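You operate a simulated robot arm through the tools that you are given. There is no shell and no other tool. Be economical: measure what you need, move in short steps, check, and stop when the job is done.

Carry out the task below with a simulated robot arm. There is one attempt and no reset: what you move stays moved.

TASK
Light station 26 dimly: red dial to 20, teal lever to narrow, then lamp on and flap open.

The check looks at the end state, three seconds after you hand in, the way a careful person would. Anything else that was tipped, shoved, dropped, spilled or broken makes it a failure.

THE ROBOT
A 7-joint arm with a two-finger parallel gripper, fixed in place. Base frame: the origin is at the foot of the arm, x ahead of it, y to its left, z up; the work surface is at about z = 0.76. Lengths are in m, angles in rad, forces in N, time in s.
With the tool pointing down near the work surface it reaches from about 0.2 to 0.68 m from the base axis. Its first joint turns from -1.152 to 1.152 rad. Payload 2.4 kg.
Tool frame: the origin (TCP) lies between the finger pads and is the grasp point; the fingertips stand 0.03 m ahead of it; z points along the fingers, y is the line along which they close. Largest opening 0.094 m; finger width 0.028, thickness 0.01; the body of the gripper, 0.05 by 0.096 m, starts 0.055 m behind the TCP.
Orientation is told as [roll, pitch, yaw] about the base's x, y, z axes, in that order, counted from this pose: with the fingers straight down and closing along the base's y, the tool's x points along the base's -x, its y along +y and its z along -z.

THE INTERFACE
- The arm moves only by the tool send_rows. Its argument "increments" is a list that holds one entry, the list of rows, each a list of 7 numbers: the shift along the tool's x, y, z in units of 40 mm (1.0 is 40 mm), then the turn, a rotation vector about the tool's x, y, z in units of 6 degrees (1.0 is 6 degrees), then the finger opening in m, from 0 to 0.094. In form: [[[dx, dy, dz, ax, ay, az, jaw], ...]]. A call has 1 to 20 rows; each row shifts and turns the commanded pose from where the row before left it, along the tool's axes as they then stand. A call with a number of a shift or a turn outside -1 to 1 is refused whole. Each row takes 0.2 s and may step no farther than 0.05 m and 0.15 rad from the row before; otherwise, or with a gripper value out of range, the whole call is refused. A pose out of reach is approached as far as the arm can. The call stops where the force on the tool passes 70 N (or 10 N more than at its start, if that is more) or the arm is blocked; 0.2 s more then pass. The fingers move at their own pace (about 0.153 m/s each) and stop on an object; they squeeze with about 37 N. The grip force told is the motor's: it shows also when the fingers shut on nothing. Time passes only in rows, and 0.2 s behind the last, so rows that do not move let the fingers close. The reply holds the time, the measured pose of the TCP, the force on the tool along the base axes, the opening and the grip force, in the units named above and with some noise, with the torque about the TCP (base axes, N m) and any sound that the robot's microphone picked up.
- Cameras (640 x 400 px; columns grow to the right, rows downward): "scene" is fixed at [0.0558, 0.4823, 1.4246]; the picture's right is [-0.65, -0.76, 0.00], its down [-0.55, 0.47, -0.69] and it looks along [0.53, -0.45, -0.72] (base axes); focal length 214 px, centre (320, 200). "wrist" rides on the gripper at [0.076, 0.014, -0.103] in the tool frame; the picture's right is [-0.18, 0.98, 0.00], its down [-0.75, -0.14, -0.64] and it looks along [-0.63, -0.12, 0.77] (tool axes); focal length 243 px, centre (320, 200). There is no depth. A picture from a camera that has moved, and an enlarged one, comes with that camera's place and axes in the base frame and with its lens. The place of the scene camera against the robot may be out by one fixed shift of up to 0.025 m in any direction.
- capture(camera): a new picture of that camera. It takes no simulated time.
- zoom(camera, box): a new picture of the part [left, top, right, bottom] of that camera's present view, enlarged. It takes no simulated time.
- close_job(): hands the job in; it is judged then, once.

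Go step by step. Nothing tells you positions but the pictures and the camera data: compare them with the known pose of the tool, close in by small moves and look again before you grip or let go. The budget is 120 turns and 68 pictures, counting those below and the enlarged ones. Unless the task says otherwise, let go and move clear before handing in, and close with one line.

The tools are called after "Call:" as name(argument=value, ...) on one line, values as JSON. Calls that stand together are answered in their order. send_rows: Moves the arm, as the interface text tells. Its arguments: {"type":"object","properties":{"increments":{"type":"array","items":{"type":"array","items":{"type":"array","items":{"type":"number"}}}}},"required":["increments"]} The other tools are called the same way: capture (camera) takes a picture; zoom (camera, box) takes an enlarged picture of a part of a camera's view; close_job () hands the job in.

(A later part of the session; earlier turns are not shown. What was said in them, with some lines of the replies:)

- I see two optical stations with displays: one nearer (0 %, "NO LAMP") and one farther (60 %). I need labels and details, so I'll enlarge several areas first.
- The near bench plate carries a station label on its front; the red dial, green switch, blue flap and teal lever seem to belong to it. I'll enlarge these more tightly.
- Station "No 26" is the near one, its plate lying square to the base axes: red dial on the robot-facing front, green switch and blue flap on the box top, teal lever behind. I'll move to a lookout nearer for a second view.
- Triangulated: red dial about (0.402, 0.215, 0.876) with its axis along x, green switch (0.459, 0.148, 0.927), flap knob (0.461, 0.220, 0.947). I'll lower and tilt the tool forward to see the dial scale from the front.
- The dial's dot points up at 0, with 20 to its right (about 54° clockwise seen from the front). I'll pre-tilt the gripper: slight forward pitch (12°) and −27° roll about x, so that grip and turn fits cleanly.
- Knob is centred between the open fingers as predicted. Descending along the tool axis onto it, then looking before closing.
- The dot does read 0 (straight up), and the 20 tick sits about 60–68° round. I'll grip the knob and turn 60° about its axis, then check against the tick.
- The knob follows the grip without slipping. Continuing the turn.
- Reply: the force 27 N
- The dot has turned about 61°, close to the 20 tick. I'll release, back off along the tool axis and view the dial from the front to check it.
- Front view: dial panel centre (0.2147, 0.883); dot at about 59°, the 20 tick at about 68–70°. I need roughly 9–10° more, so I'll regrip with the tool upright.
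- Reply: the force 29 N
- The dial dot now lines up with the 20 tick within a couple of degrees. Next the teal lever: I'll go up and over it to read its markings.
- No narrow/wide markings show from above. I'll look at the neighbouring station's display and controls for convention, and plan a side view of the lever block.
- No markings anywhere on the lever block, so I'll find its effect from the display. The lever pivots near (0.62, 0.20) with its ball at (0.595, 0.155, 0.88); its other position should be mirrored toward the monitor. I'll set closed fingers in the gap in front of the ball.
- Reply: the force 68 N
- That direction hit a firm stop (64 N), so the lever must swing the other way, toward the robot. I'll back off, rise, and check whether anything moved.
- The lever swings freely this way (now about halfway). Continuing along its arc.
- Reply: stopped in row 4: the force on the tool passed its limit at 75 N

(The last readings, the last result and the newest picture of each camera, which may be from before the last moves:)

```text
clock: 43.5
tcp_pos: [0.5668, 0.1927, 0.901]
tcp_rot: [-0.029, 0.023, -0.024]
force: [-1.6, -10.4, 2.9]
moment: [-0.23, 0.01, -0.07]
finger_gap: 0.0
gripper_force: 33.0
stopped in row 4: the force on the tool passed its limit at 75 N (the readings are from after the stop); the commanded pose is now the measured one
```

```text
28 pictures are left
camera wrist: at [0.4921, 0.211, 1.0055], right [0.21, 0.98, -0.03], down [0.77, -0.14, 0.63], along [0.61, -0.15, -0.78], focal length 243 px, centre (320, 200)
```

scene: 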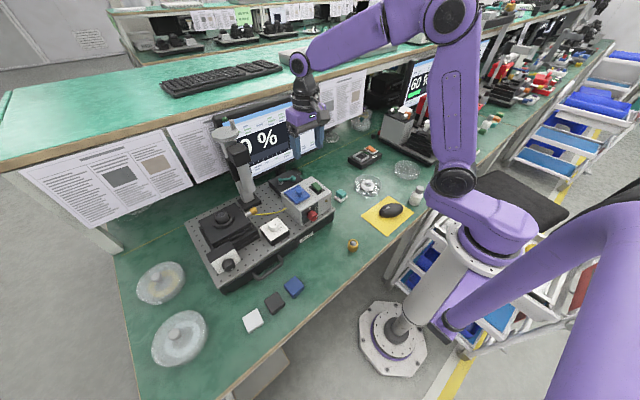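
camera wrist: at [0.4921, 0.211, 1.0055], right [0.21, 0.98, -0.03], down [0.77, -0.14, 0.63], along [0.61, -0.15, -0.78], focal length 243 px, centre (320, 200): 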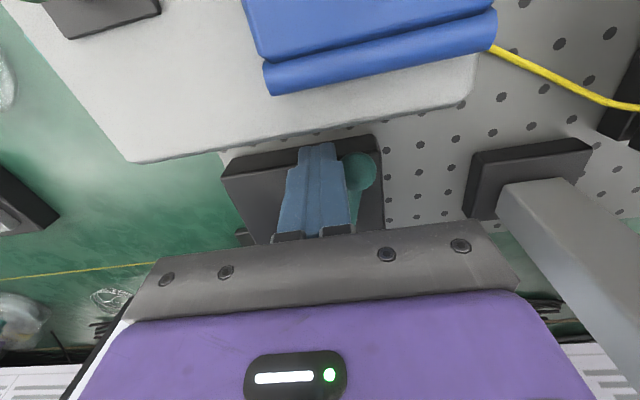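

The lever has reached its other stop. I'll back off, rise and look at lever and display.

Call:
send_rows(increments=[[[0, -0.3, 0, 0, 0, 0, 0.0], [0, -0.2, -0.5, 0, 0, 0, 0.0], [0, 0, -0.9, 0, 0, 0, 0.0], [0, 0, -0.9, 0, 0, 0, 0.0], [0, 0, -0.9, 0, 0, 0, 0.0], [0.8, -0.3, -0.5, 0, 0, 0, 0.0], [0.8, -0.3, -0.5, 0, 0, 0, 0.0], [0, 0, 0, 0, 0, 0, 0.0]]])

Call:
capture(camera="wrist")

Call:
zoom(camera="scene", box=[190, 80, 350, 240])

```text
clock: 45.3
tcp_pos: [0.5044, 0.1563, 1.0723]
tcp_rot: [-0.028, 0.021, -0.02]
force: [-0.1, 0.0, -0.3]
moment: [0.0, -0.01, 0.0]
finger_gap: 0.0
gripper_force: 33.1
```

```text
27 pictures are left
camera wrist: at [0.43, 0.1748, 1.1761], right [0.2, 0.98, -0.03], down [0.76, -0.14, 0.63], along [0.61, -0.15, -0.78], focal length 243 px, centre (320, 200)
```

wrist: 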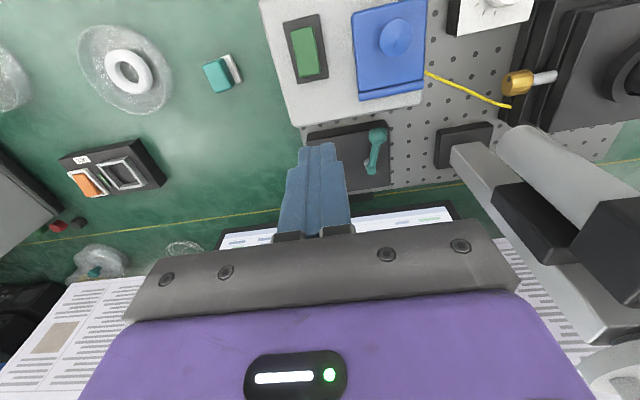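

```text
2.50 times, centred on (270, 160) of scene
camera zoom: at [0.0558, 0.4823, 1.4246], right [-0.65, -0.76, 0.0], down [-0.55, 0.47, -0.69], along [0.53, -0.45, -0.72], focal length 536 px, centre (445, 300)
```

zoom: 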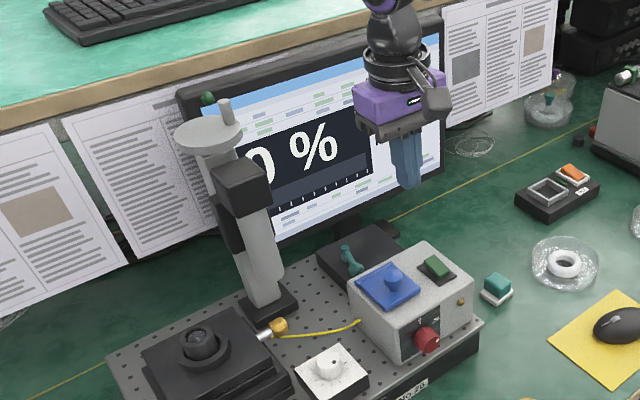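

The lever now points toward the robot at its other stop. Next the green switch; I'll look closely at its tilt before pressing.

Call:
zoom(camera="wrist", box=[270, 0, 350, 90])

Call:
zoom(camera="scene", box=[285, 165, 345, 215])

```text
4.44 times, centred on (310, 45) of wrist
camera zoom: at [0.43, 0.1748, 1.1761], right [0.2, 0.98, -0.03], down [0.76, -0.14, 0.63], along [0.61, -0.15, -0.78], focal length 1078 px, centre (364, 889)
```

zoom: 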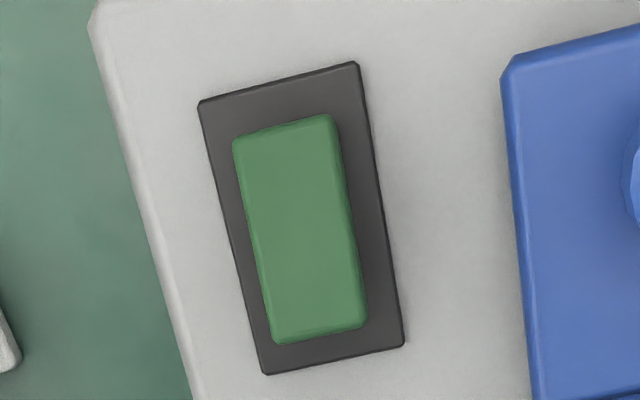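

```text
8.00 times, centred on (315, 190) of scene
camera zoom: at [0.0558, 0.4823, 1.4246], right [-0.65, -0.76, 0.0], down [-0.55, 0.47, -0.69], along [0.53, -0.45, -0.72], focal length 1716 px, centre (360, 280)
```

zoom: 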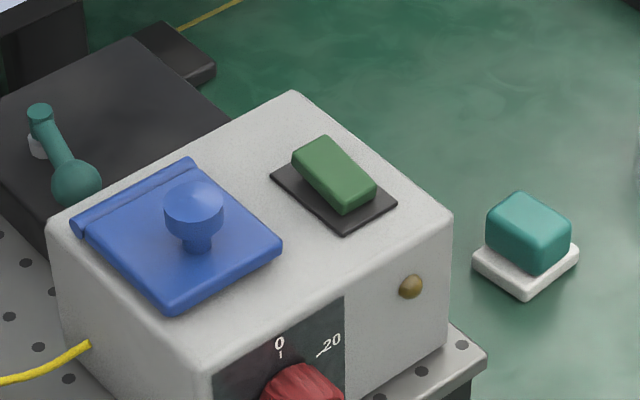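

The switch's far end stands proud (~0.935) and the near end is down, so I'll press the far end at about (0.480, 0.148) with closed fingertips.

Call:
send_rows(increments=[[[0, 0, 0, -0.267, -0.2, -0.19, 0.0], [0.61, -0.2075, 0, 0, 0, 0, 0.0], [0, 0, 0.73, 0, 0, 0, 0.0], [0, 0, 0.73, 0, 0, 0, 0.0], [0, 0, 0.72, 0, 0, 0, 0.0], [0, 0, 0, 0, 0, 0, 0.0]]])

Call:
capture(camera="wrist")

```text
clock: 46.7
tcp_pos: [0.4799, 0.1479, 0.9838]
tcp_rot: [0.002, 0.0, 0.002]
force: [0.0, 0.2, -0.1]
moment: [0.0, 0.01, 0.0]
finger_gap: 0.0
gripper_force: 33.2
```

```text
23 pictures are left
camera wrist: at [0.4032, 0.1625, 1.0872], right [0.18, 0.98, 0.0], down [0.75, -0.14, 0.64], along [0.63, -0.12, -0.77], focal length 243 px, centre (320, 200)
```

wrist: 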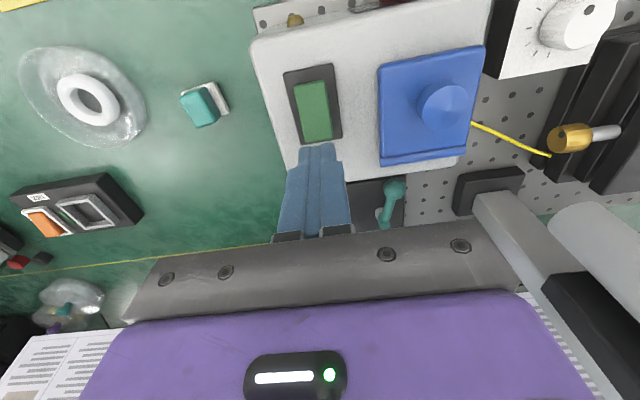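

Call:
send_rows(increments=[[[0, 0, 0.35, 0, 0, 0, 0.0], [0, 0, 0.15, 0, 0, 0, 0.0], [0, 0, 0.1, 0, 0, 0, 0.0], [0, 0, 0.1, 0, 0, 0, 0.0], [0, 0, 0, 0, 0, 0, 0.0]]])

```text
clock: 47.7
tcp_pos: [0.4824, 0.1498, 0.9637]
tcp_rot: [0.005, -0.007, 0.002]
force: [-2.0, -0.7, 8.6]
moment: [-0.05, 0.18, 0.07]
finger_gap: 0.0001
gripper_force: 32.7
stopped in row 4: the force on the tool passed its limit at 84 N (the readings are from after the stop); the commanded pose is now the measured one
```

Force peaked early. I'll lift and look at the switch and the display.

Call:
send_rows(increments=[[[0, 0, -0.6, 0, 0, 0, 0.0], [0, 0, -0.9, 0, 0, 0, 0.0], [0.9, 0, -0.3, 0, 0, 0, 0.0], [0.9, 0, 0, 0, 0, 0, 0.0], [0.9, 0, 0, 0, 0, 0, 0.0], [0, 0, 0, 0, 0, 0, 0.0]]])

Call:
zoom(camera="wrist", box=[200, 0, 480, 200])

Call:
zoom(camera="scene", box=[200, 80, 340, 220])

```text
clock: 49.1
tcp_pos: [0.3727, 0.15, 1.0344]
tcp_rot: [0.003, -0.006, 0.002]
force: [0.4, -0.1, 1.0]
moment: [0.0, -0.04, 0.0]
finger_gap: 0.0
gripper_force: 34.1
```

```text
2.00 times, centred on (340, 100) of wrist
camera zoom: at [0.2955, 0.1637, 1.1361], right [0.18, 0.98, 0.0], down [0.75, -0.14, 0.65], along [0.64, -0.11, -0.76], focal length 485 px, centre (280, 400)
```

zoom: 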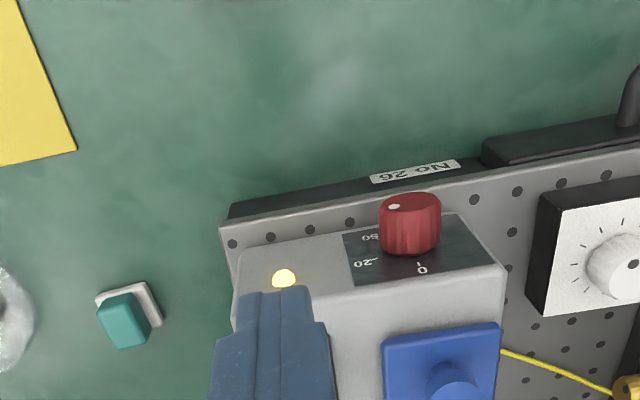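

```text
2.86 times, centred on (270, 150) of scene
camera zoom: at [0.0558, 0.4823, 1.4246], right [-0.65, -0.76, 0.0], down [-0.55, 0.47, -0.69], along [0.53, -0.45, -0.72], focal length 613 px, centre (463, 343)
```

zoom: 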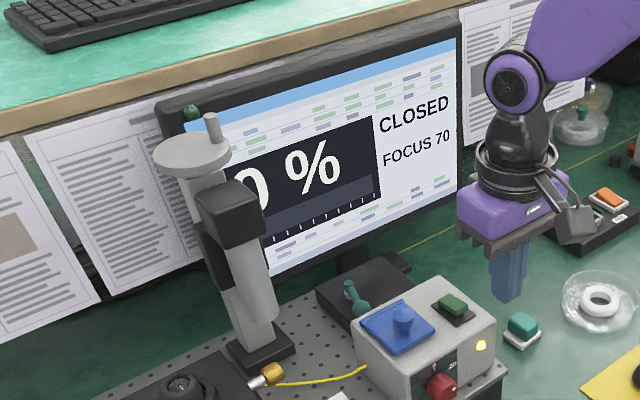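

The lamp LED is lit and the display now says CLOSED, so the flap is next. It hinges on its far edge (x≈0.503); I'll hover over its knob with open fingers.

Call:
send_rows(increments=[[[-0.735, 0.585, 0, 0, 0, 0, 0.05], [-0.735, 0.585, 0, 0, 0, 0, 0.05], [-0.735, 0.585, 0, 0, 0, 0, 0.05], [0, 0, 0.5, 0, 0, 0, 0.05], [0, 0, 0, 0, 0, 0, 0.05]]])

Call:
capture(camera="wrist")

```text
clock: 50.3
tcp_pos: [0.462, 0.2182, 1.0135]
tcp_rot: [0.004, -0.006, -0.001]
force: [0.0, 0.1, 0.4]
moment: [-0.01, -0.04, -0.04]
finger_gap: 0.0495
gripper_force: 0.0
```

```text
20 pictures are left
camera wrist: at [0.3845, 0.2331, 1.1169], right [0.18, 0.98, 0.0], down [0.75, -0.14, 0.65], along [0.64, -0.12, -0.76], focal length 243 px, centre (320, 200)
```

wrist: 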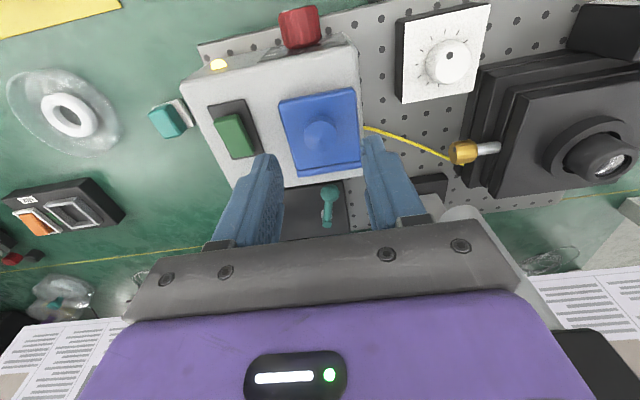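

Call:
send_rows(increments=[[[0, 0.02, 0.45, 0, 0, 0, 0.05], [0, 0, 0.45, 0, 0, 0, 0.05], [0, 0, 0.34, 0, 0, 0, 0.05], [0, 0, 0, 0, 0, 0, 0.0], [0, 0, 0, 0, 0, 0, 0.0], [0, 0, 0, 0, 0, 0, 0.0]]])

Call:
zoom(camera="wrist", box=[220, 60, 420, 240])

```text
clock: 51.7
tcp_pos: [0.4613, 0.2201, 0.9651]
tcp_rot: [0.003, -0.007, 0.001]
force: [-0.9, 0.1, 2.3]
moment: [-0.65, -0.05, 0.04]
finger_gap: 0.0234
gripper_force: 44.8
```

```text
2.22 times, centred on (320, 150) of wrist
camera zoom: at [0.3846, 0.2338, 1.0674], right [0.18, 0.98, 0.0], down [0.75, -0.14, 0.65], along [0.64, -0.12, -0.76], focal length 539 px, centre (320, 311)
```

zoom: 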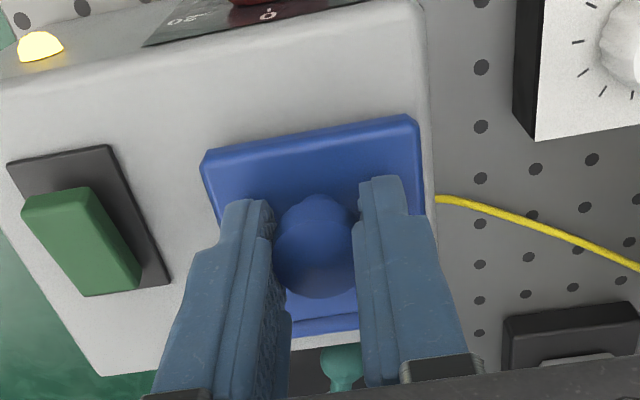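

Knob gripped. Lifting along the hinge arc to about 45° first.

Call:
send_rows(increments=[[[-0.07, 0, -0.13, 0, 0, 0, 0.0], [-0.088, 0, -0.125, 0, 0, 0, 0.0], [-0.11, 0, -0.104, 0, 0, 0, 0.0], [-0.11, 0, -0.104, 0, 0, 0, 0.0], [-0.13, 0, -0.07, 0, 0, 0, 0.0], [-0.13, 0, -0.07, 0, 0, 0, 0.0], [0, 0, 0, 0, 0, 0, 0.0]]])

Call:
zoom(camera="wrist", box=[220, 60, 420, 240])

```text
clock: 53.3
tcp_pos: [0.4829, 0.2195, 0.9896]
tcp_rot: [-0.003, 0.005, 0.003]
force: [-27.1, 2.9, -1.2]
moment: [0.5, 1.69, -0.13]
finger_gap: 0.0233
gripper_force: 44.8
```

```text
2.22 times, centred on (320, 150) of wrist
camera zoom: at [0.4071, 0.2341, 1.0924], right [0.18, 0.98, 0.0], down [0.76, -0.14, 0.64], along [0.63, -0.12, -0.77], focal length 539 px, centre (320, 311)
```

zoom: 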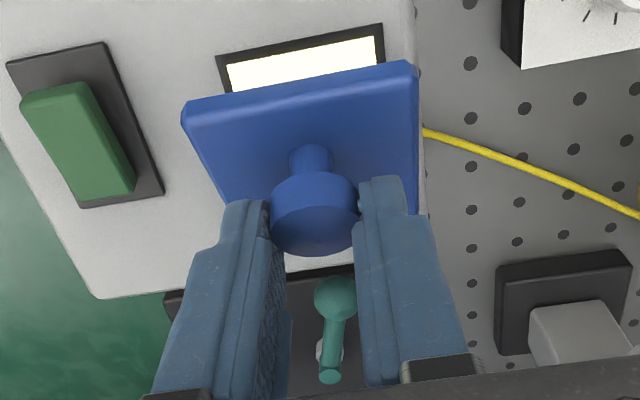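

The flap opens well (about 40°) and light shows under it. Continuing the arc.

Call:
send_rows(increments=[[[-0.1, 0, -0.07, 0, 0, 0, 0.0], [-0.14, 0, -0.05, 0, 0, 0, 0.0], [-0.145, 0, -0.02, 0, 0, 0, 0.0], [-0.145, 0, -0.01, 0, 0, 0, 0.0], [-0.145, 0, 0.02, 0, 0, 0, 0.0], [0, 0, 0, 0, 0, 0, 0.0]]])

Call:
zoom(camera="wrist", box=[220, 60, 420, 240])

```text
clock: 54.7
tcp_pos: [0.5135, 0.2203, 0.9966]
tcp_rot: [0.002, -0.004, 0.002]
force: [-21.6, 6.1, 14.5]
moment: [0.03, 1.53, 0.03]
finger_gap: 0.0231
gripper_force: 45.0
```

```text
2.22 times, centred on (320, 150) of wrist
camera zoom: at [0.4361, 0.2339, 1.0991], right [0.18, 0.98, 0.0], down [0.75, -0.14, 0.64], along [0.63, -0.12, -0.77], focal length 539 px, centre (320, 311)
```

zoom: 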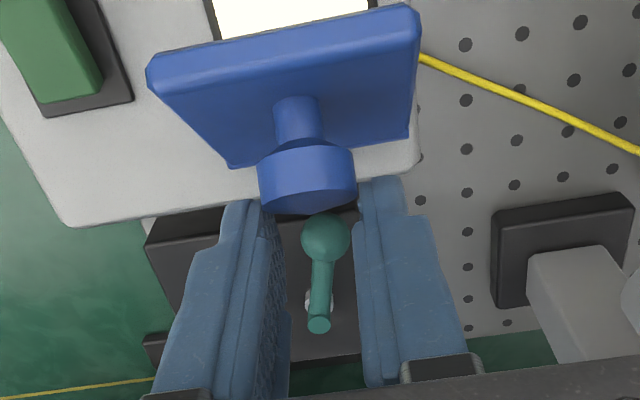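

Call:
send_rows(increments=[[[-0.14, 0, 0.04, 0, 0, 0, 0.0], [-0.144, 0, 0.06, 0, 0, 0, 0.0], [-0.13, 0, 0.075, 0, 0, 0, 0.0], [-0.125, 0, 0.08, 0, 0, 0, 0.0], [0, 0, 0, 0, 0, 0, 0.0]]])

Call:
zoom(camera="wrist", box=[220, 20, 420, 220])

```text
clock: 55.9
tcp_pos: [0.5364, 0.2196, 0.9844]
tcp_rot: [0.002, -0.008, 0.0]
force: [0.6, 0.8, 0.5]
moment: [0.01, -0.04, 0.03]
finger_gap: 0.0002
gripper_force: 33.2
```

```text
2.00 times, centred on (320, 120) of wrist
camera zoom: at [0.4587, 0.2334, 1.0876], right [0.18, 0.98, 0.0], down [0.75, -0.14, 0.65], along [0.64, -0.12, -0.76], focal length 485 px, centre (320, 360)
```

zoom: 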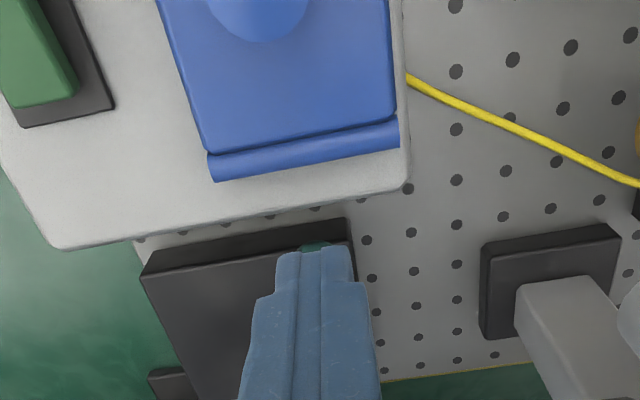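

The knob slipped out and the flap fell shut: the fingers' near edge was levering on the lid. I'll regrip with the fingers offset 8 mm beyond the knob's centre and a corrected hinge at x≈0.507.

Call:
send_rows(increments=[[[0, 0, -0.7, 0, 0, 0, 0.0], [0.56, 0.015, 0, 0, 0.025, 0, 0.05], [0.56, 0, 0, 0, 0.025, 0, 0.05], [0.56, 0, 0, 0, 0.025, 0, 0.05], [0, 0, 0.6, 0, 0, 0, 0.05], [0, 0, 0.63, 0, 0, 0, 0.05], [0, 0, 0, 0, 0, 0, 0.05], [0, 0, 0, 0, 0, 0, 0.0], [0, 0, 0, 0, 0, 0, 0.0], [0, 0, 0, 0, 0, 0, 0.0]]])

Call:
zoom(camera="wrist", box=[220, 20, 420, 220])

```text
clock: 58.1
tcp_pos: [0.4684, 0.2191, 0.964]
tcp_rot: [0.003, 0.002, 0.002]
force: [-0.1, -1.9, -2.8]
moment: [-0.67, -0.01, 0.01]
finger_gap: 0.0231
gripper_force: 45.2
```

```text
2.00 times, centred on (320, 120) of wrist
camera zoom: at [0.3915, 0.2339, 1.0666], right [0.18, 0.98, 0.0], down [0.76, -0.14, 0.64], along [0.63, -0.12, -0.77], focal length 485 px, centre (320, 360)
```

zoom: 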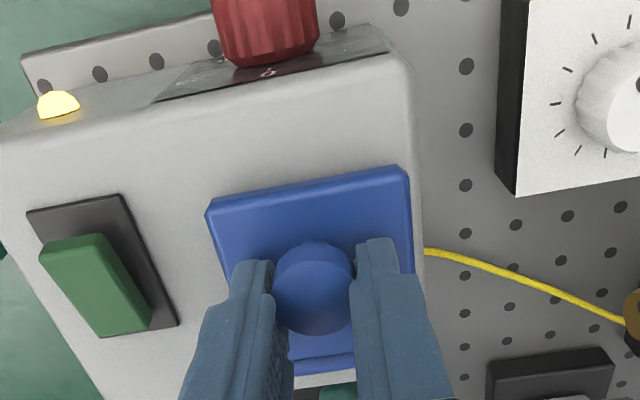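

Call:
send_rows(increments=[[[-0.074, 0, -0.139, 0, 0, 0, 0.0], [-0.074, 0, -0.139, 0, 0, 0, 0.0], [-0.107, 0, -0.114, 0, 0, 0, 0.0], [-0.107, 0, -0.114, 0, 0, 0, 0.0], [-0.134, 0, -0.083, 0, 0, 0, 0.0], [-0.134, 0, -0.083, 0, 0, 0, 0.0], [-0.15, 0, -0.046, 0, 0, 0, 0.0], [-0.15, 0, -0.046, 0, 0, 0, 0.0], [0, 0, 0, 0, 0, 0, 0.0]]])

Call:
zoom(camera="wrist", box=[220, 20, 420, 220])

```text
clock: 60.1
tcp_pos: [0.5033, 0.2201, 0.9935]
tcp_rot: [-0.001, 0.009, 0.002]
force: [-23.7, -0.4, 5.2]
moment: [-0.01, 1.52, -0.03]
finger_gap: 0.0232
gripper_force: 45.3
```

```text
2.00 times, centred on (320, 120) of wrist
camera zoom: at [0.4276, 0.234, 1.0979], right [0.18, 0.98, 0.0], down [0.76, -0.14, 0.63], along [0.62, -0.12, -0.77], focal length 485 px, centre (320, 360)
```

zoom: 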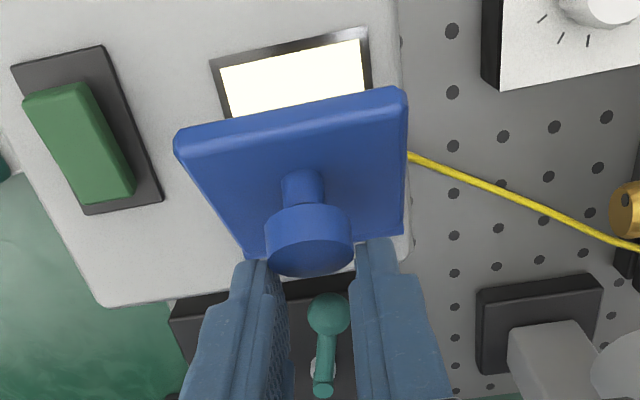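

About 60° open, but the knob sits near the fingertips' edge. I'll slide the fingers 8 mm deeper (along the hinge radius), then carry on.

Call:
send_rows(increments=[[[0, 0, 0.1, 0, 0, 0, 0.0], [0.03, 0, 0.1, 0, 0, 0, 0.0], [0, 0, 0, 0, 0, 0, 0.0]]])

Call:
zoom(camera="wrist", box=[220, 20, 420, 220])

```text
clock: 60.9
tcp_pos: [0.5054, 0.2198, 0.9863]
tcp_rot: [0.004, -0.001, 0.0]
force: [0.5, 0.6, -0.5]
moment: [0.0, 0.0, 0.05]
finger_gap: 0.0
gripper_force: 32.3
```

```text
2.00 times, centred on (320, 120) of wrist
camera zoom: at [0.4285, 0.2342, 1.0891], right [0.18, 0.98, 0.0], down [0.75, -0.14, 0.64], along [0.63, -0.12, -0.77], focal length 485 px, centre (320, 360)
```

zoom: 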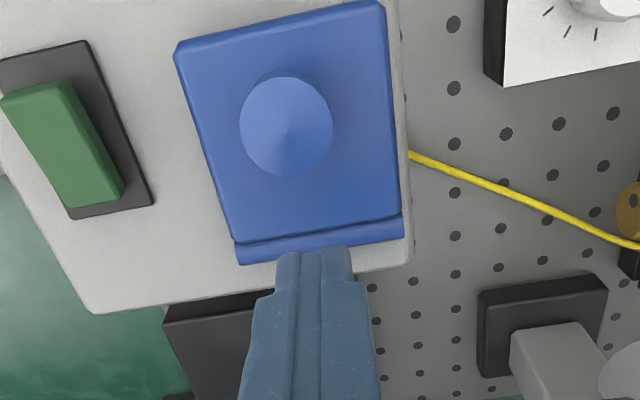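

The force/moment figures show the hinge is free and only gravity closes it; the trouble is the knob twisting in the pads. New plan: start with the tool tilted −42°, then rotate the tool rigidly with the flap, so there is little twisting, past its balance point near 80°.

Call:
send_rows(increments=[[[0, 0, -0.8, 0, 0, 0, 0.0], [0, 0, -0.8, 0, 0, 0, 0.0], [0.795, 0, 0, 0, 0, 0, 0.05], [0.795, 0, 0, 0, 0, 0, 0.05], [0.795, 0, 0, 0, 0, 0, 0.05], [0, 0, 0, 0, -1, 0, 0.05], [0, 0, 0, 0, -1, 0, 0.05], [0, 0, 0, 0, -1, 0, 0.05], [0, 0, 0, 0, -1, 0, 0.05], [0, 0, 0, 0, -1, 0, 0.05], [0, 0, 0, 0, -1, 0, 0.05], [0, 0, 0, 0, -1, 0, 0.05], [0.35, -0.01, 0.42, 0, 0, 0, 0.05], [0.35, -0.01, 0.42, 0, 0, 0, 0.05], [0, 0, 0, 0, 0, 0, 0.05]]])

```text
clock: 64.1
tcp_pos: [0.4105, 0.2205, 1.0073]
tcp_rot: [0.004, -0.731, -0.001]
force: [-0.6, -0.2, -0.5]
moment: [0.02, -0.02, 0.0]
finger_gap: 0.0499
gripper_force: 0.0
```

Call:
send_rows(increments=[[[0, -0.02, 0.45, 0, 0, 0, 0.05], [0, -0.01, 0.45, 0, 0, 0, 0.05], [0, 0, 0.4, 0, 0, 0, 0.05], [0, 0, 0.245, 0, 0, 0, 0.05], [0, 0, 0, 0, 0, 0, 0.05]]])

Call:
zoom(camera="wrist", box=[220, 60, 420, 240])

```text
clock: 65.3
tcp_pos: [0.4525, 0.2195, 0.9639]
tcp_rot: [0.007, -0.739, -0.002]
force: [-13.9, -0.8, 41.0]
moment: [-0.94, 0.06, -0.15]
finger_gap: 0.0507
gripper_force: 0.9
```

```text
2.22 times, centred on (320, 150) of wrist
camera zoom: at [0.327, 0.2341, 0.9883], right [0.13, 0.98, 0.13], down [0.12, -0.15, 0.98], along [0.98, -0.11, -0.14], focal length 539 px, centre (320, 311)
```

zoom: 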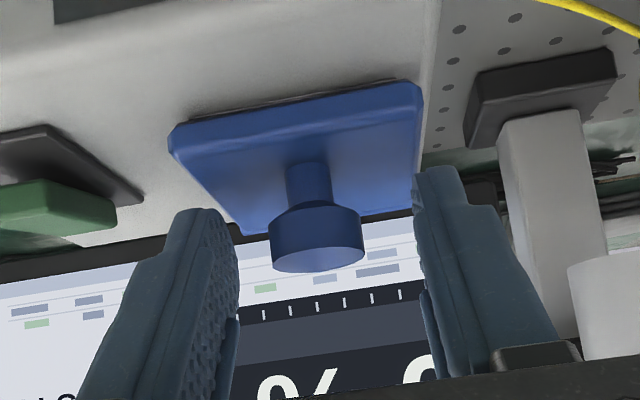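

A finger touches the lid, and this view shows the knob head is higher than thought (centre z≈0.949). I'll raise about 6 mm and close.

Call:
send_rows(increments=[[[-0.118, 0.02, -0.085, 0, 0, 0, 0.05], [0, 0, 0, 0, 0, 0, 0.05], [0, 0, 0, 0, 0, 0, 0.0], [0, 0, 0, 0, 0, 0, 0.0], [0, 0, 0, 0, 0, 0, 0.0]]])

```text
clock: 66.5
tcp_pos: [0.4527, 0.2205, 0.9654]
tcp_rot: [0.0, -0.726, 0.003]
force: [4.5, 7.1, -21.0]
moment: [-0.52, 0.96, 0.0]
finger_gap: 0.0233
gripper_force: 45.0
```

Call:
send_rows(increments=[[[-0.176, 0, -0.0225, 0, 1, 0, 0], [-0.176, 0, -0.0225, 0, 1, 0, 0], [-0.176, 0, -0.0225, 0, 1, 0, 0], [-0.176, 0, -0.0225, 0, 1, 0, 0], [-0.176, 0, -0.0225, 0, 1, 0, 0], [0, 0, 0, 0, 0, 0, 0]]])

```text
clock: 67.9
tcp_pos: [0.4868, 0.2197, 0.9908]
tcp_rot: [0.012, -0.222, -0.003]
force: [25.6, 10.1, -3.2]
moment: [-0.12, -1.64, 0.24]
finger_gap: 0.0235
gripper_force: 45.2
```

Tracking well; forces suggest the hinge is slightly lower than assumed, so I'll use a bit more forward motion per step.

Call:
send_rows(increments=[[[-0.27, 0, 0, 0, 1, 0, 0], [-0.25, 0, 0, 0, 1, 0, 0], [-0.2, 0, 0, 0, 1, 0, 0], [-0.2, 0, 0, 0, 1, 0, 0], [0, 0, 0, 0, 0, 0, 0]]])

Call:
zoom(camera="wrist", box=[220, 40, 420, 240])

```text
clock: 69.1
tcp_pos: [0.5151, 0.2199, 0.9914]
tcp_rot: [0.004, 0.219, 0.0]
force: [-16.3, 0.9, 29.6]
moment: [-0.06, 1.38, 0.13]
finger_gap: 0.023
gripper_force: 45.1
```

```text
2.00 times, centred on (320, 140) of wrist
camera zoom: at [0.4629, 0.2337, 1.1084], right [0.18, 0.98, -0.04], down [0.87, -0.14, 0.46], along [0.45, -0.12, -0.89], focal length 485 px, centre (320, 320)
```

zoom: 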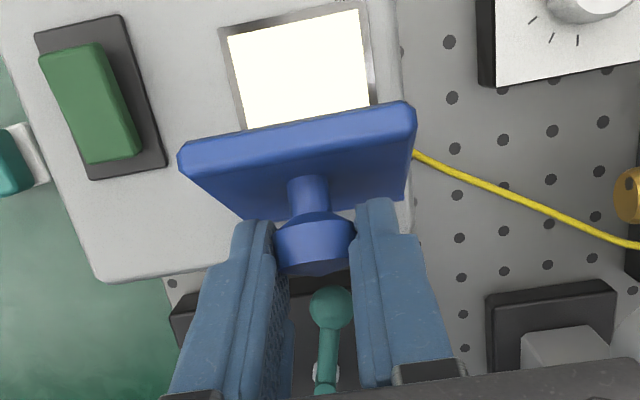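

Call:
send_rows(increments=[[[-0.185, 0, -0.07, 0, 1, 0, 0], [-0.185, 0, -0.04, 0, 1, 0, 0], [-0.16, 0, -0.04, 0, 0.3, 0, 0], [-0.16, 0, -0.04, 0, 0.3, 0, 0], [-0.165, 0, 0, 0, 0, 0, 0]]])

Call:
zoom(camera="wrist", box=[220, 40, 420, 240])

```text
clock: 70.3
tcp_pos: [0.549, 0.2194, 0.9835]
tcp_rot: [0.002, 0.491, 0.005]
force: [-26.7, 4.6, -8.7]
moment: [0.11, 1.17, -0.35]
finger_gap: 0.0233
gripper_force: 45.0
```

```text
2.00 times, centred on (320, 140) of wrist
camera zoom: at [0.5301, 0.2338, 1.111], right [0.16, 0.98, -0.09], down [0.97, -0.14, 0.21], along [0.19, -0.12, -0.97], focal length 485 px, centre (320, 320)
```

zoom: 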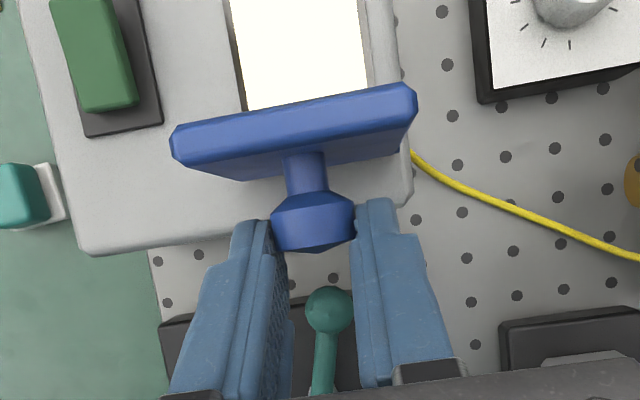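

The flap is now about vertical. I'll push a little further past balance.

Call:
send_rows(increments=[[[-0.15, 0, 0.05, 0, 0, 0, 0], [-0.15, 0, 0.06, 0, 0, 0, 0], [-0.13, 0, 0.07, 0, 0, 0, 0]]])

Call:
zoom(camera="wrist", box=[220, 40, 420, 240])

```text
clock: 71.1
tcp_pos: [0.5644, 0.2193, 0.9724]
tcp_rot: [0.008, 0.477, 0.005]
force: [-2.3, 9.5, 25.0]
moment: [0.12, 1.52, -0.26]
finger_gap: 0.0232
gripper_force: 45.1
```

```text
2.00 times, centred on (320, 140) of wrist
camera zoom: at [0.5436, 0.2331, 1.0997], right [0.16, 0.98, -0.08], down [0.96, -0.14, 0.22], along [0.21, -0.11, -0.97], focal length 485 px, centre (320, 320)
```

zoom: 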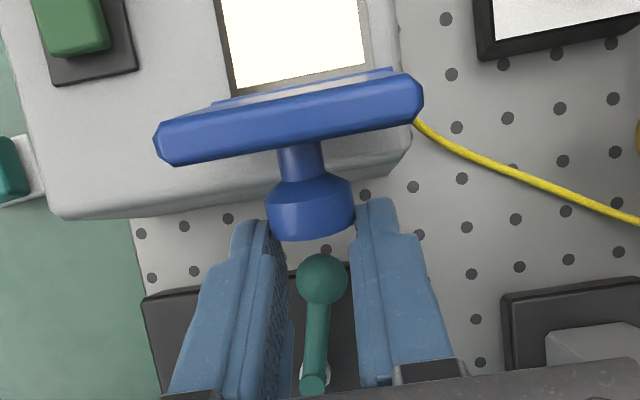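

The flap's underside now faces the robot, so it's beyond vertical. Releasing, backing straight out, and checking the display.

Call:
send_rows(increments=[[[0, 0, 0, 0, 0, 0, 0.06], [0, 0, 0, 0, 0, 0, 0.06], [0, 0, -0.5, 0, 0, 0, 0.06], [0, 0, -0.5, 0, -1, 0, 0.06], [0, 0, -0.6, 0, -1, 0, 0.06], [0, 0, -0.6, 0, -1, 0, 0.06], [0, 0, -0.6, 0, -1, 0, 0.06], [0.8, -0.3, 0, 0, -0.6, 0, 0.06], [0.8, -0.6, 0, 0, 0, 0, 0.06], [0.8, -0.6, 0, 0, 0, 0, 0.06], [0.8, -0.6, 0, 0, 0, 0, 0.06], [0, 0, 0, 0, 0, 0, 0.06]]])

Call:
zoom(camera="scene", box=[200, 80, 340, 220])

```text
clock: 73.7
tcp_pos: [0.4673, 0.1334, 1.0762]
tcp_rot: [0.006, -0.001, 0.002]
force: [0.0, -0.1, -0.3]
moment: [-0.02, 0.03, -0.02]
finger_gap: 0.06
gripper_force: 0.1
out of reach, approached as far as the arm can: row 3
```

```text
2.86 times, centred on (270, 150) of scene
camera zoom: at [0.0558, 0.4823, 1.4246], right [-0.65, -0.76, 0.0], down [-0.55, 0.47, -0.69], along [0.53, -0.45, -0.72], focal length 613 px, centre (463, 343)
```

zoom: 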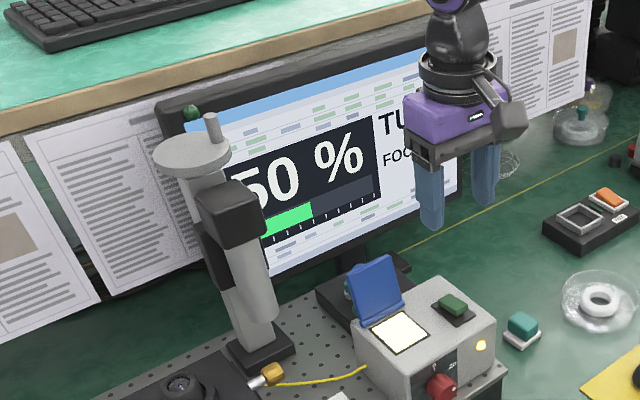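

The flap stays open and the display now reads 50 % with a status text hidden by the arm. I'll move the arm aside to read it.

Call:
send_rows(increments=[[[0.9, -0.5, -0.3, 0, 0, 0, 0.06], [0.9, -0.5, -0.3, 0, 0, 0, 0.06], [0.9, -0.5, -0.3, 0, 0, 0, 0.06], [0.9, -0.5, -0.3, 0, 0, 0, 0.06], [0, 0, 0, 0, 0, 0, 0.06]]])

Call:
zoom(camera="scene", box=[190, 80, 340, 220])

```text
clock: 74.9
tcp_pos: [0.3235, 0.0529, 1.1252]
tcp_rot: [0.004, 0.0, -0.003]
force: [0.4, 0.5, 0.8]
moment: [0.0, -0.02, 0.01]
finger_gap: 0.0596
gripper_force: 0.1
```

```text
2.86 times, centred on (265, 150) of scene
camera zoom: at [0.0558, 0.4823, 1.4246], right [-0.65, -0.76, 0.0], down [-0.55, 0.47, -0.69], along [0.53, -0.45, -0.72], focal length 613 px, centre (477, 343)
```

zoom: 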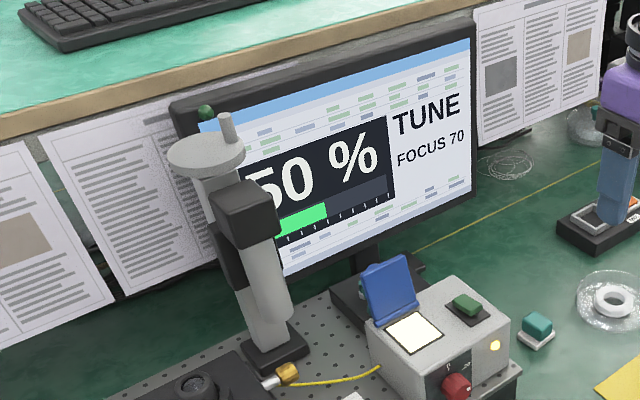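

The display reads 50 % / TUNE with lamp on and flap open. Since the lever block has no legend, I'll test which end is narrow by swinging the lever back and watching the reading; first I hover over it, straddling it with tool tilted away from the open flap.

Call:
send_rows(increments=[[[-0.9, 0.58, 0, 0, 0, 0, 0.056], [-0.9, 0.58, 0, 0, 0, 0, 0.056], [-0.9, 0.58, 0, 0, 0, 0, 0.056], [-0.9, 0.58, 0, 0, 0, 0, 0.056], [-0.9, 0.58, 0, 0, 0, 0, 0.056], [-0.9, 0.58, 0, 0, 0, 0, 0.056], [-0.9, 0.58, 0, 0, 0, 0, 0.056], [0, 0, 0, 0, 1, 0, 0.056], [0, 0, 0.5, 0, 1, 0, 0.056], [0, 0, 0.5, 0, 0, 0, 0.056], [0, 0, 0, 0, 0, 0, 0.056]]])

Call:
capture(camera="wrist")

```text
clock: 77.3
tcp_pos: [0.5701, 0.2164, 1.0853]
tcp_rot: [0.002, 0.21, 0.002]
force: [0.2, 0.6, 0.2]
moment: [0.03, 0.02, 0.02]
finger_gap: 0.056
gripper_force: 0.0
```

```text
6 pictures are left
camera wrist: at [0.5169, 0.2302, 1.2024], right [0.18, 0.98, -0.04], down [0.87, -0.14, 0.47], along [0.46, -0.11, -0.88], focal length 243 px, centre (320, 200)
```

wrist: 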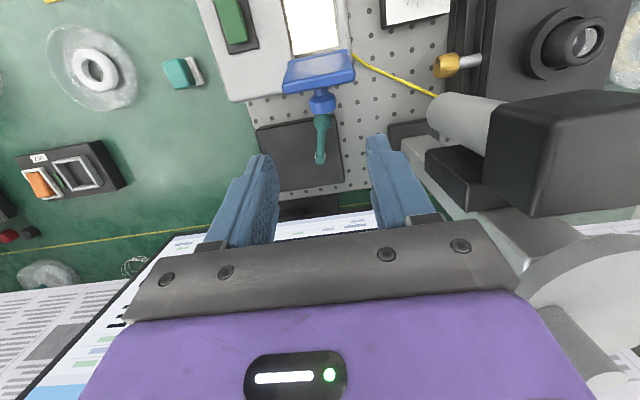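

I'll straddle the lever's bar midway (clear of the flap knob) rather than its ball, and lower.

Call:
send_rows(increments=[[[-0.66, -0.2, -0.14, 0, 0, 0, 0.046], [-0.156, 0, 0.733, 0, 0, 0, 0.046], [-0.156, 0, 0.733, 0, 0, 0, 0.046], [-0.156, 0, 0.733, 0, 0, 0, 0.046], [-0.156, 0, 0.733, 0, 0, 0, 0.046], [-0.156, 0, 0.733, 0, 0, 0, 0.046], [-0.156, 0, 0.733, 0, 0, 0, 0.046], [0, 0, 0, 0, 0, 0, 0.046]]])

```text
clock: 79.1
tcp_pos: [0.5964, 0.2098, 0.906]
tcp_rot: [0.003, 0.211, 0.001]
force: [-0.4, 0.8, 0.7]
moment: [-0.03, 0.02, -0.02]
finger_gap: 0.0458
gripper_force: 0.2
```

Call:
send_rows(increments=[[[0, -0.18, 0, 0, 0, 0, 0.046], [0, -0.18, 0, 0, 0, 0, 0.046], [0, -0.18, 0, 0, 0, 0, 0.046], [0, -0.18, 0, 0, 0, 0, 0.046], [0, -0.18, 0, 0, 0, 0, 0.046], [0, -0.16, 0, 0, 0, 0, 0.046], [0, -0.14, 0, 0, 0, 0, 0.046], [0, -0.12, 0, 0, 0, 0, 0.046], [0, 0, 0, 0, 0, 0, 0.046]]])

Call:
capture(camera="scene")

```text
clock: 81.1
tcp_pos: [0.5963, 0.1582, 0.9063]
tcp_rot: [0.004, 0.212, 0.004]
force: [-7.6, 8.5, 0.4]
moment: [0.22, 0.15, 0.23]
finger_gap: 0.0509
gripper_force: 4.0
```

```text
5 pictures are left
```

scene: 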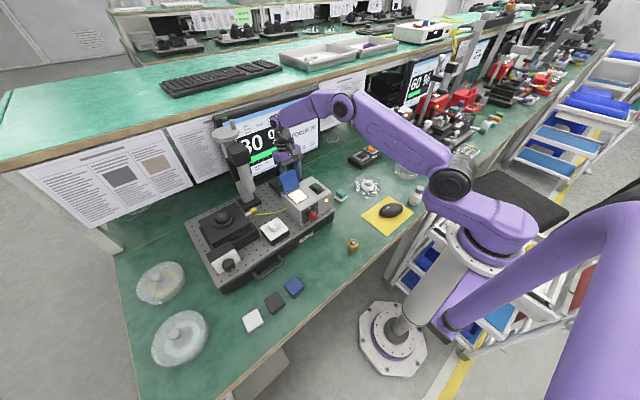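

Call:
zoom(camera="scene", box=[215, 90, 325, 180])

```text
4.44 times, centred on (270, 135) of scene
camera zoom: at [0.0556, 0.4825, 1.4245], right [-0.65, -0.76, 0.0], down [-0.55, 0.47, -0.69], along [0.53, -0.45, -0.72], focal length 953 px, centre (542, 489)
```

zoom: 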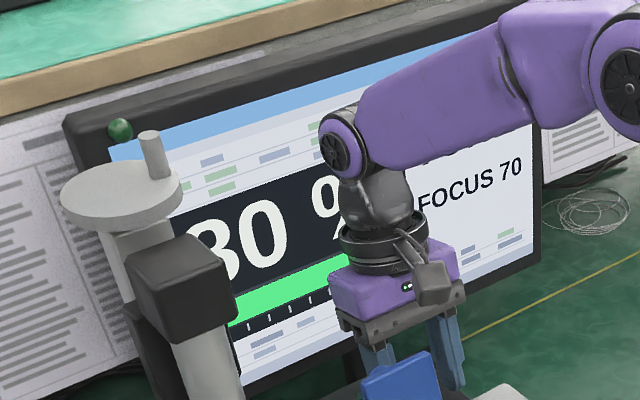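

With the lever back at its old end the reading rose to 80 % (wide); the other end gave 50 % (narrow). I'll return the lever to the narrow end.

Call:
send_rows(increments=[[[0, 0.185, 0, 0, 0, 0, 0.046], [0, 0.185, 0, 0, 0, 0, 0.046], [0, 0.185, 0, 0, 0, 0, 0.046], [0, 0.185, 0, 0, 0, 0, 0.046], [0, 0.185, 0, 0, 0, 0, 0.046], [0, 0.185, 0, 0, 0, 0, 0.046], [0, 0.185, 0, 0, 0, 0, 0.04], [0, 0.15, 0, 0, 0, 0, 0.036], [0, 0.15, 0, 0, 0, 0, 0.036], [0, 0, 0, 0, 0, 0, 0.036]]])

```text
clock: 83.3
tcp_pos: [0.5962, 0.2195, 0.9061]
tcp_rot: [0.002, 0.211, -0.001]
force: [-3.0, -8.9, 2.2]
moment: [-0.22, 0.19, -0.17]
finger_gap: 0.0412
gripper_force: 4.6
```

Call:
send_rows(increments=[[[0, 0.1, 0, 0, 0, 0, 0.036], [0, 0.1, 0, 0, 0, 0, 0.036], [0, 0, 0, 0, 0, 0, 0.036]]])

```text
clock: 84.1
tcp_pos: [0.5973, 0.2237, 0.9059]
tcp_rot: [-0.002, 0.214, -0.002]
force: [-9.1, -25.4, 2.8]
moment: [-0.65, 0.25, -0.46]
finger_gap: 0.0502
gripper_force: 12.7
```

Firm stop reached. Centring off the bar, rising straight up and leaving.

Call:
send_rows(increments=[[[0, -0.3, 0, 0, 0, 0, 0.05], [0, 0, 0, 0, 0, 0, 0.05], [0.156, 0, -0.733, 0, 0, 0, 0.05], [0.156, 0, -0.733, 0, 0, 0, 0.05], [0.156, 0, -0.733, 0, 0, 0, 0.05], [0.156, 0, -0.733, 0, 0, 0, 0.05], [0.156, 0, -0.733, 0, 0, 0, 0.05], [0.156, 0, -0.733, 0, 0, 0, 0.05], [0, 0, 0, 0, -1, 0, 0.05], [0, 0, 0, 0, -1, 0, 0.05], [0.9, -0.55, 0, 0, 0, 0, 0.05], [0.9, -0.55, 0, 0, 0, 0, 0.05], [0.9, -0.55, 0, 0, 0, 0, 0.05], [0.9, -0.55, 0, 0, 0, 0, 0.05], [0.9, -0.55, 0, 0, 0, 0, 0.05], [0.9, -0.55, 0, 0, 0, 0, 0.05], [0.9, -0.55, 0, 0, 0, 0, 0.05], [0, 0, 0, 0, 0, 0, 0.05]]])

Call:
zoom(camera="scene", box=[190, 80, 350, 240])

```text
clock: 87.9
tcp_pos: [0.3449, 0.0623, 1.0844]
tcp_rot: [0.003, 0.001, -0.001]
force: [-0.3, -0.4, 0.3]
moment: [0.04, 0.03, -0.03]
finger_gap: 0.0501
gripper_force: 0.0
```

```text
2.50 times, centred on (270, 160) of scene
camera zoom: at [0.0558, 0.4823, 1.4246], right [-0.65, -0.76, 0.0], down [-0.55, 0.47, -0.69], along [0.53, -0.45, -0.72], focal length 536 px, centre (445, 300)
```

zoom: 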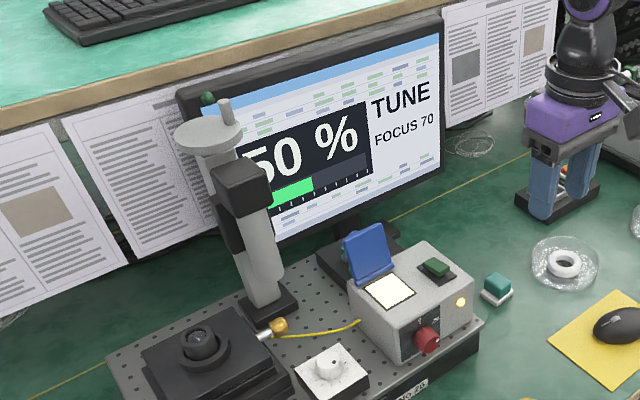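

The reading is steady at 50 % with the lever at the narrow end, the lamp LED lit, the flap standing open and the arm clear. The dial sits on the 20 tick within my measuring error, so I'm handing in.

Call:
close_job()

```text
The job is handed in.
```

Station 26 is handed in: red dial at 20 (within about 2° of the tick by my measurement), lamp on and flap open; the teal lever has no legend, so I took narrow to be the dimmer of its two ends (50 % against 80 %) and left it there.
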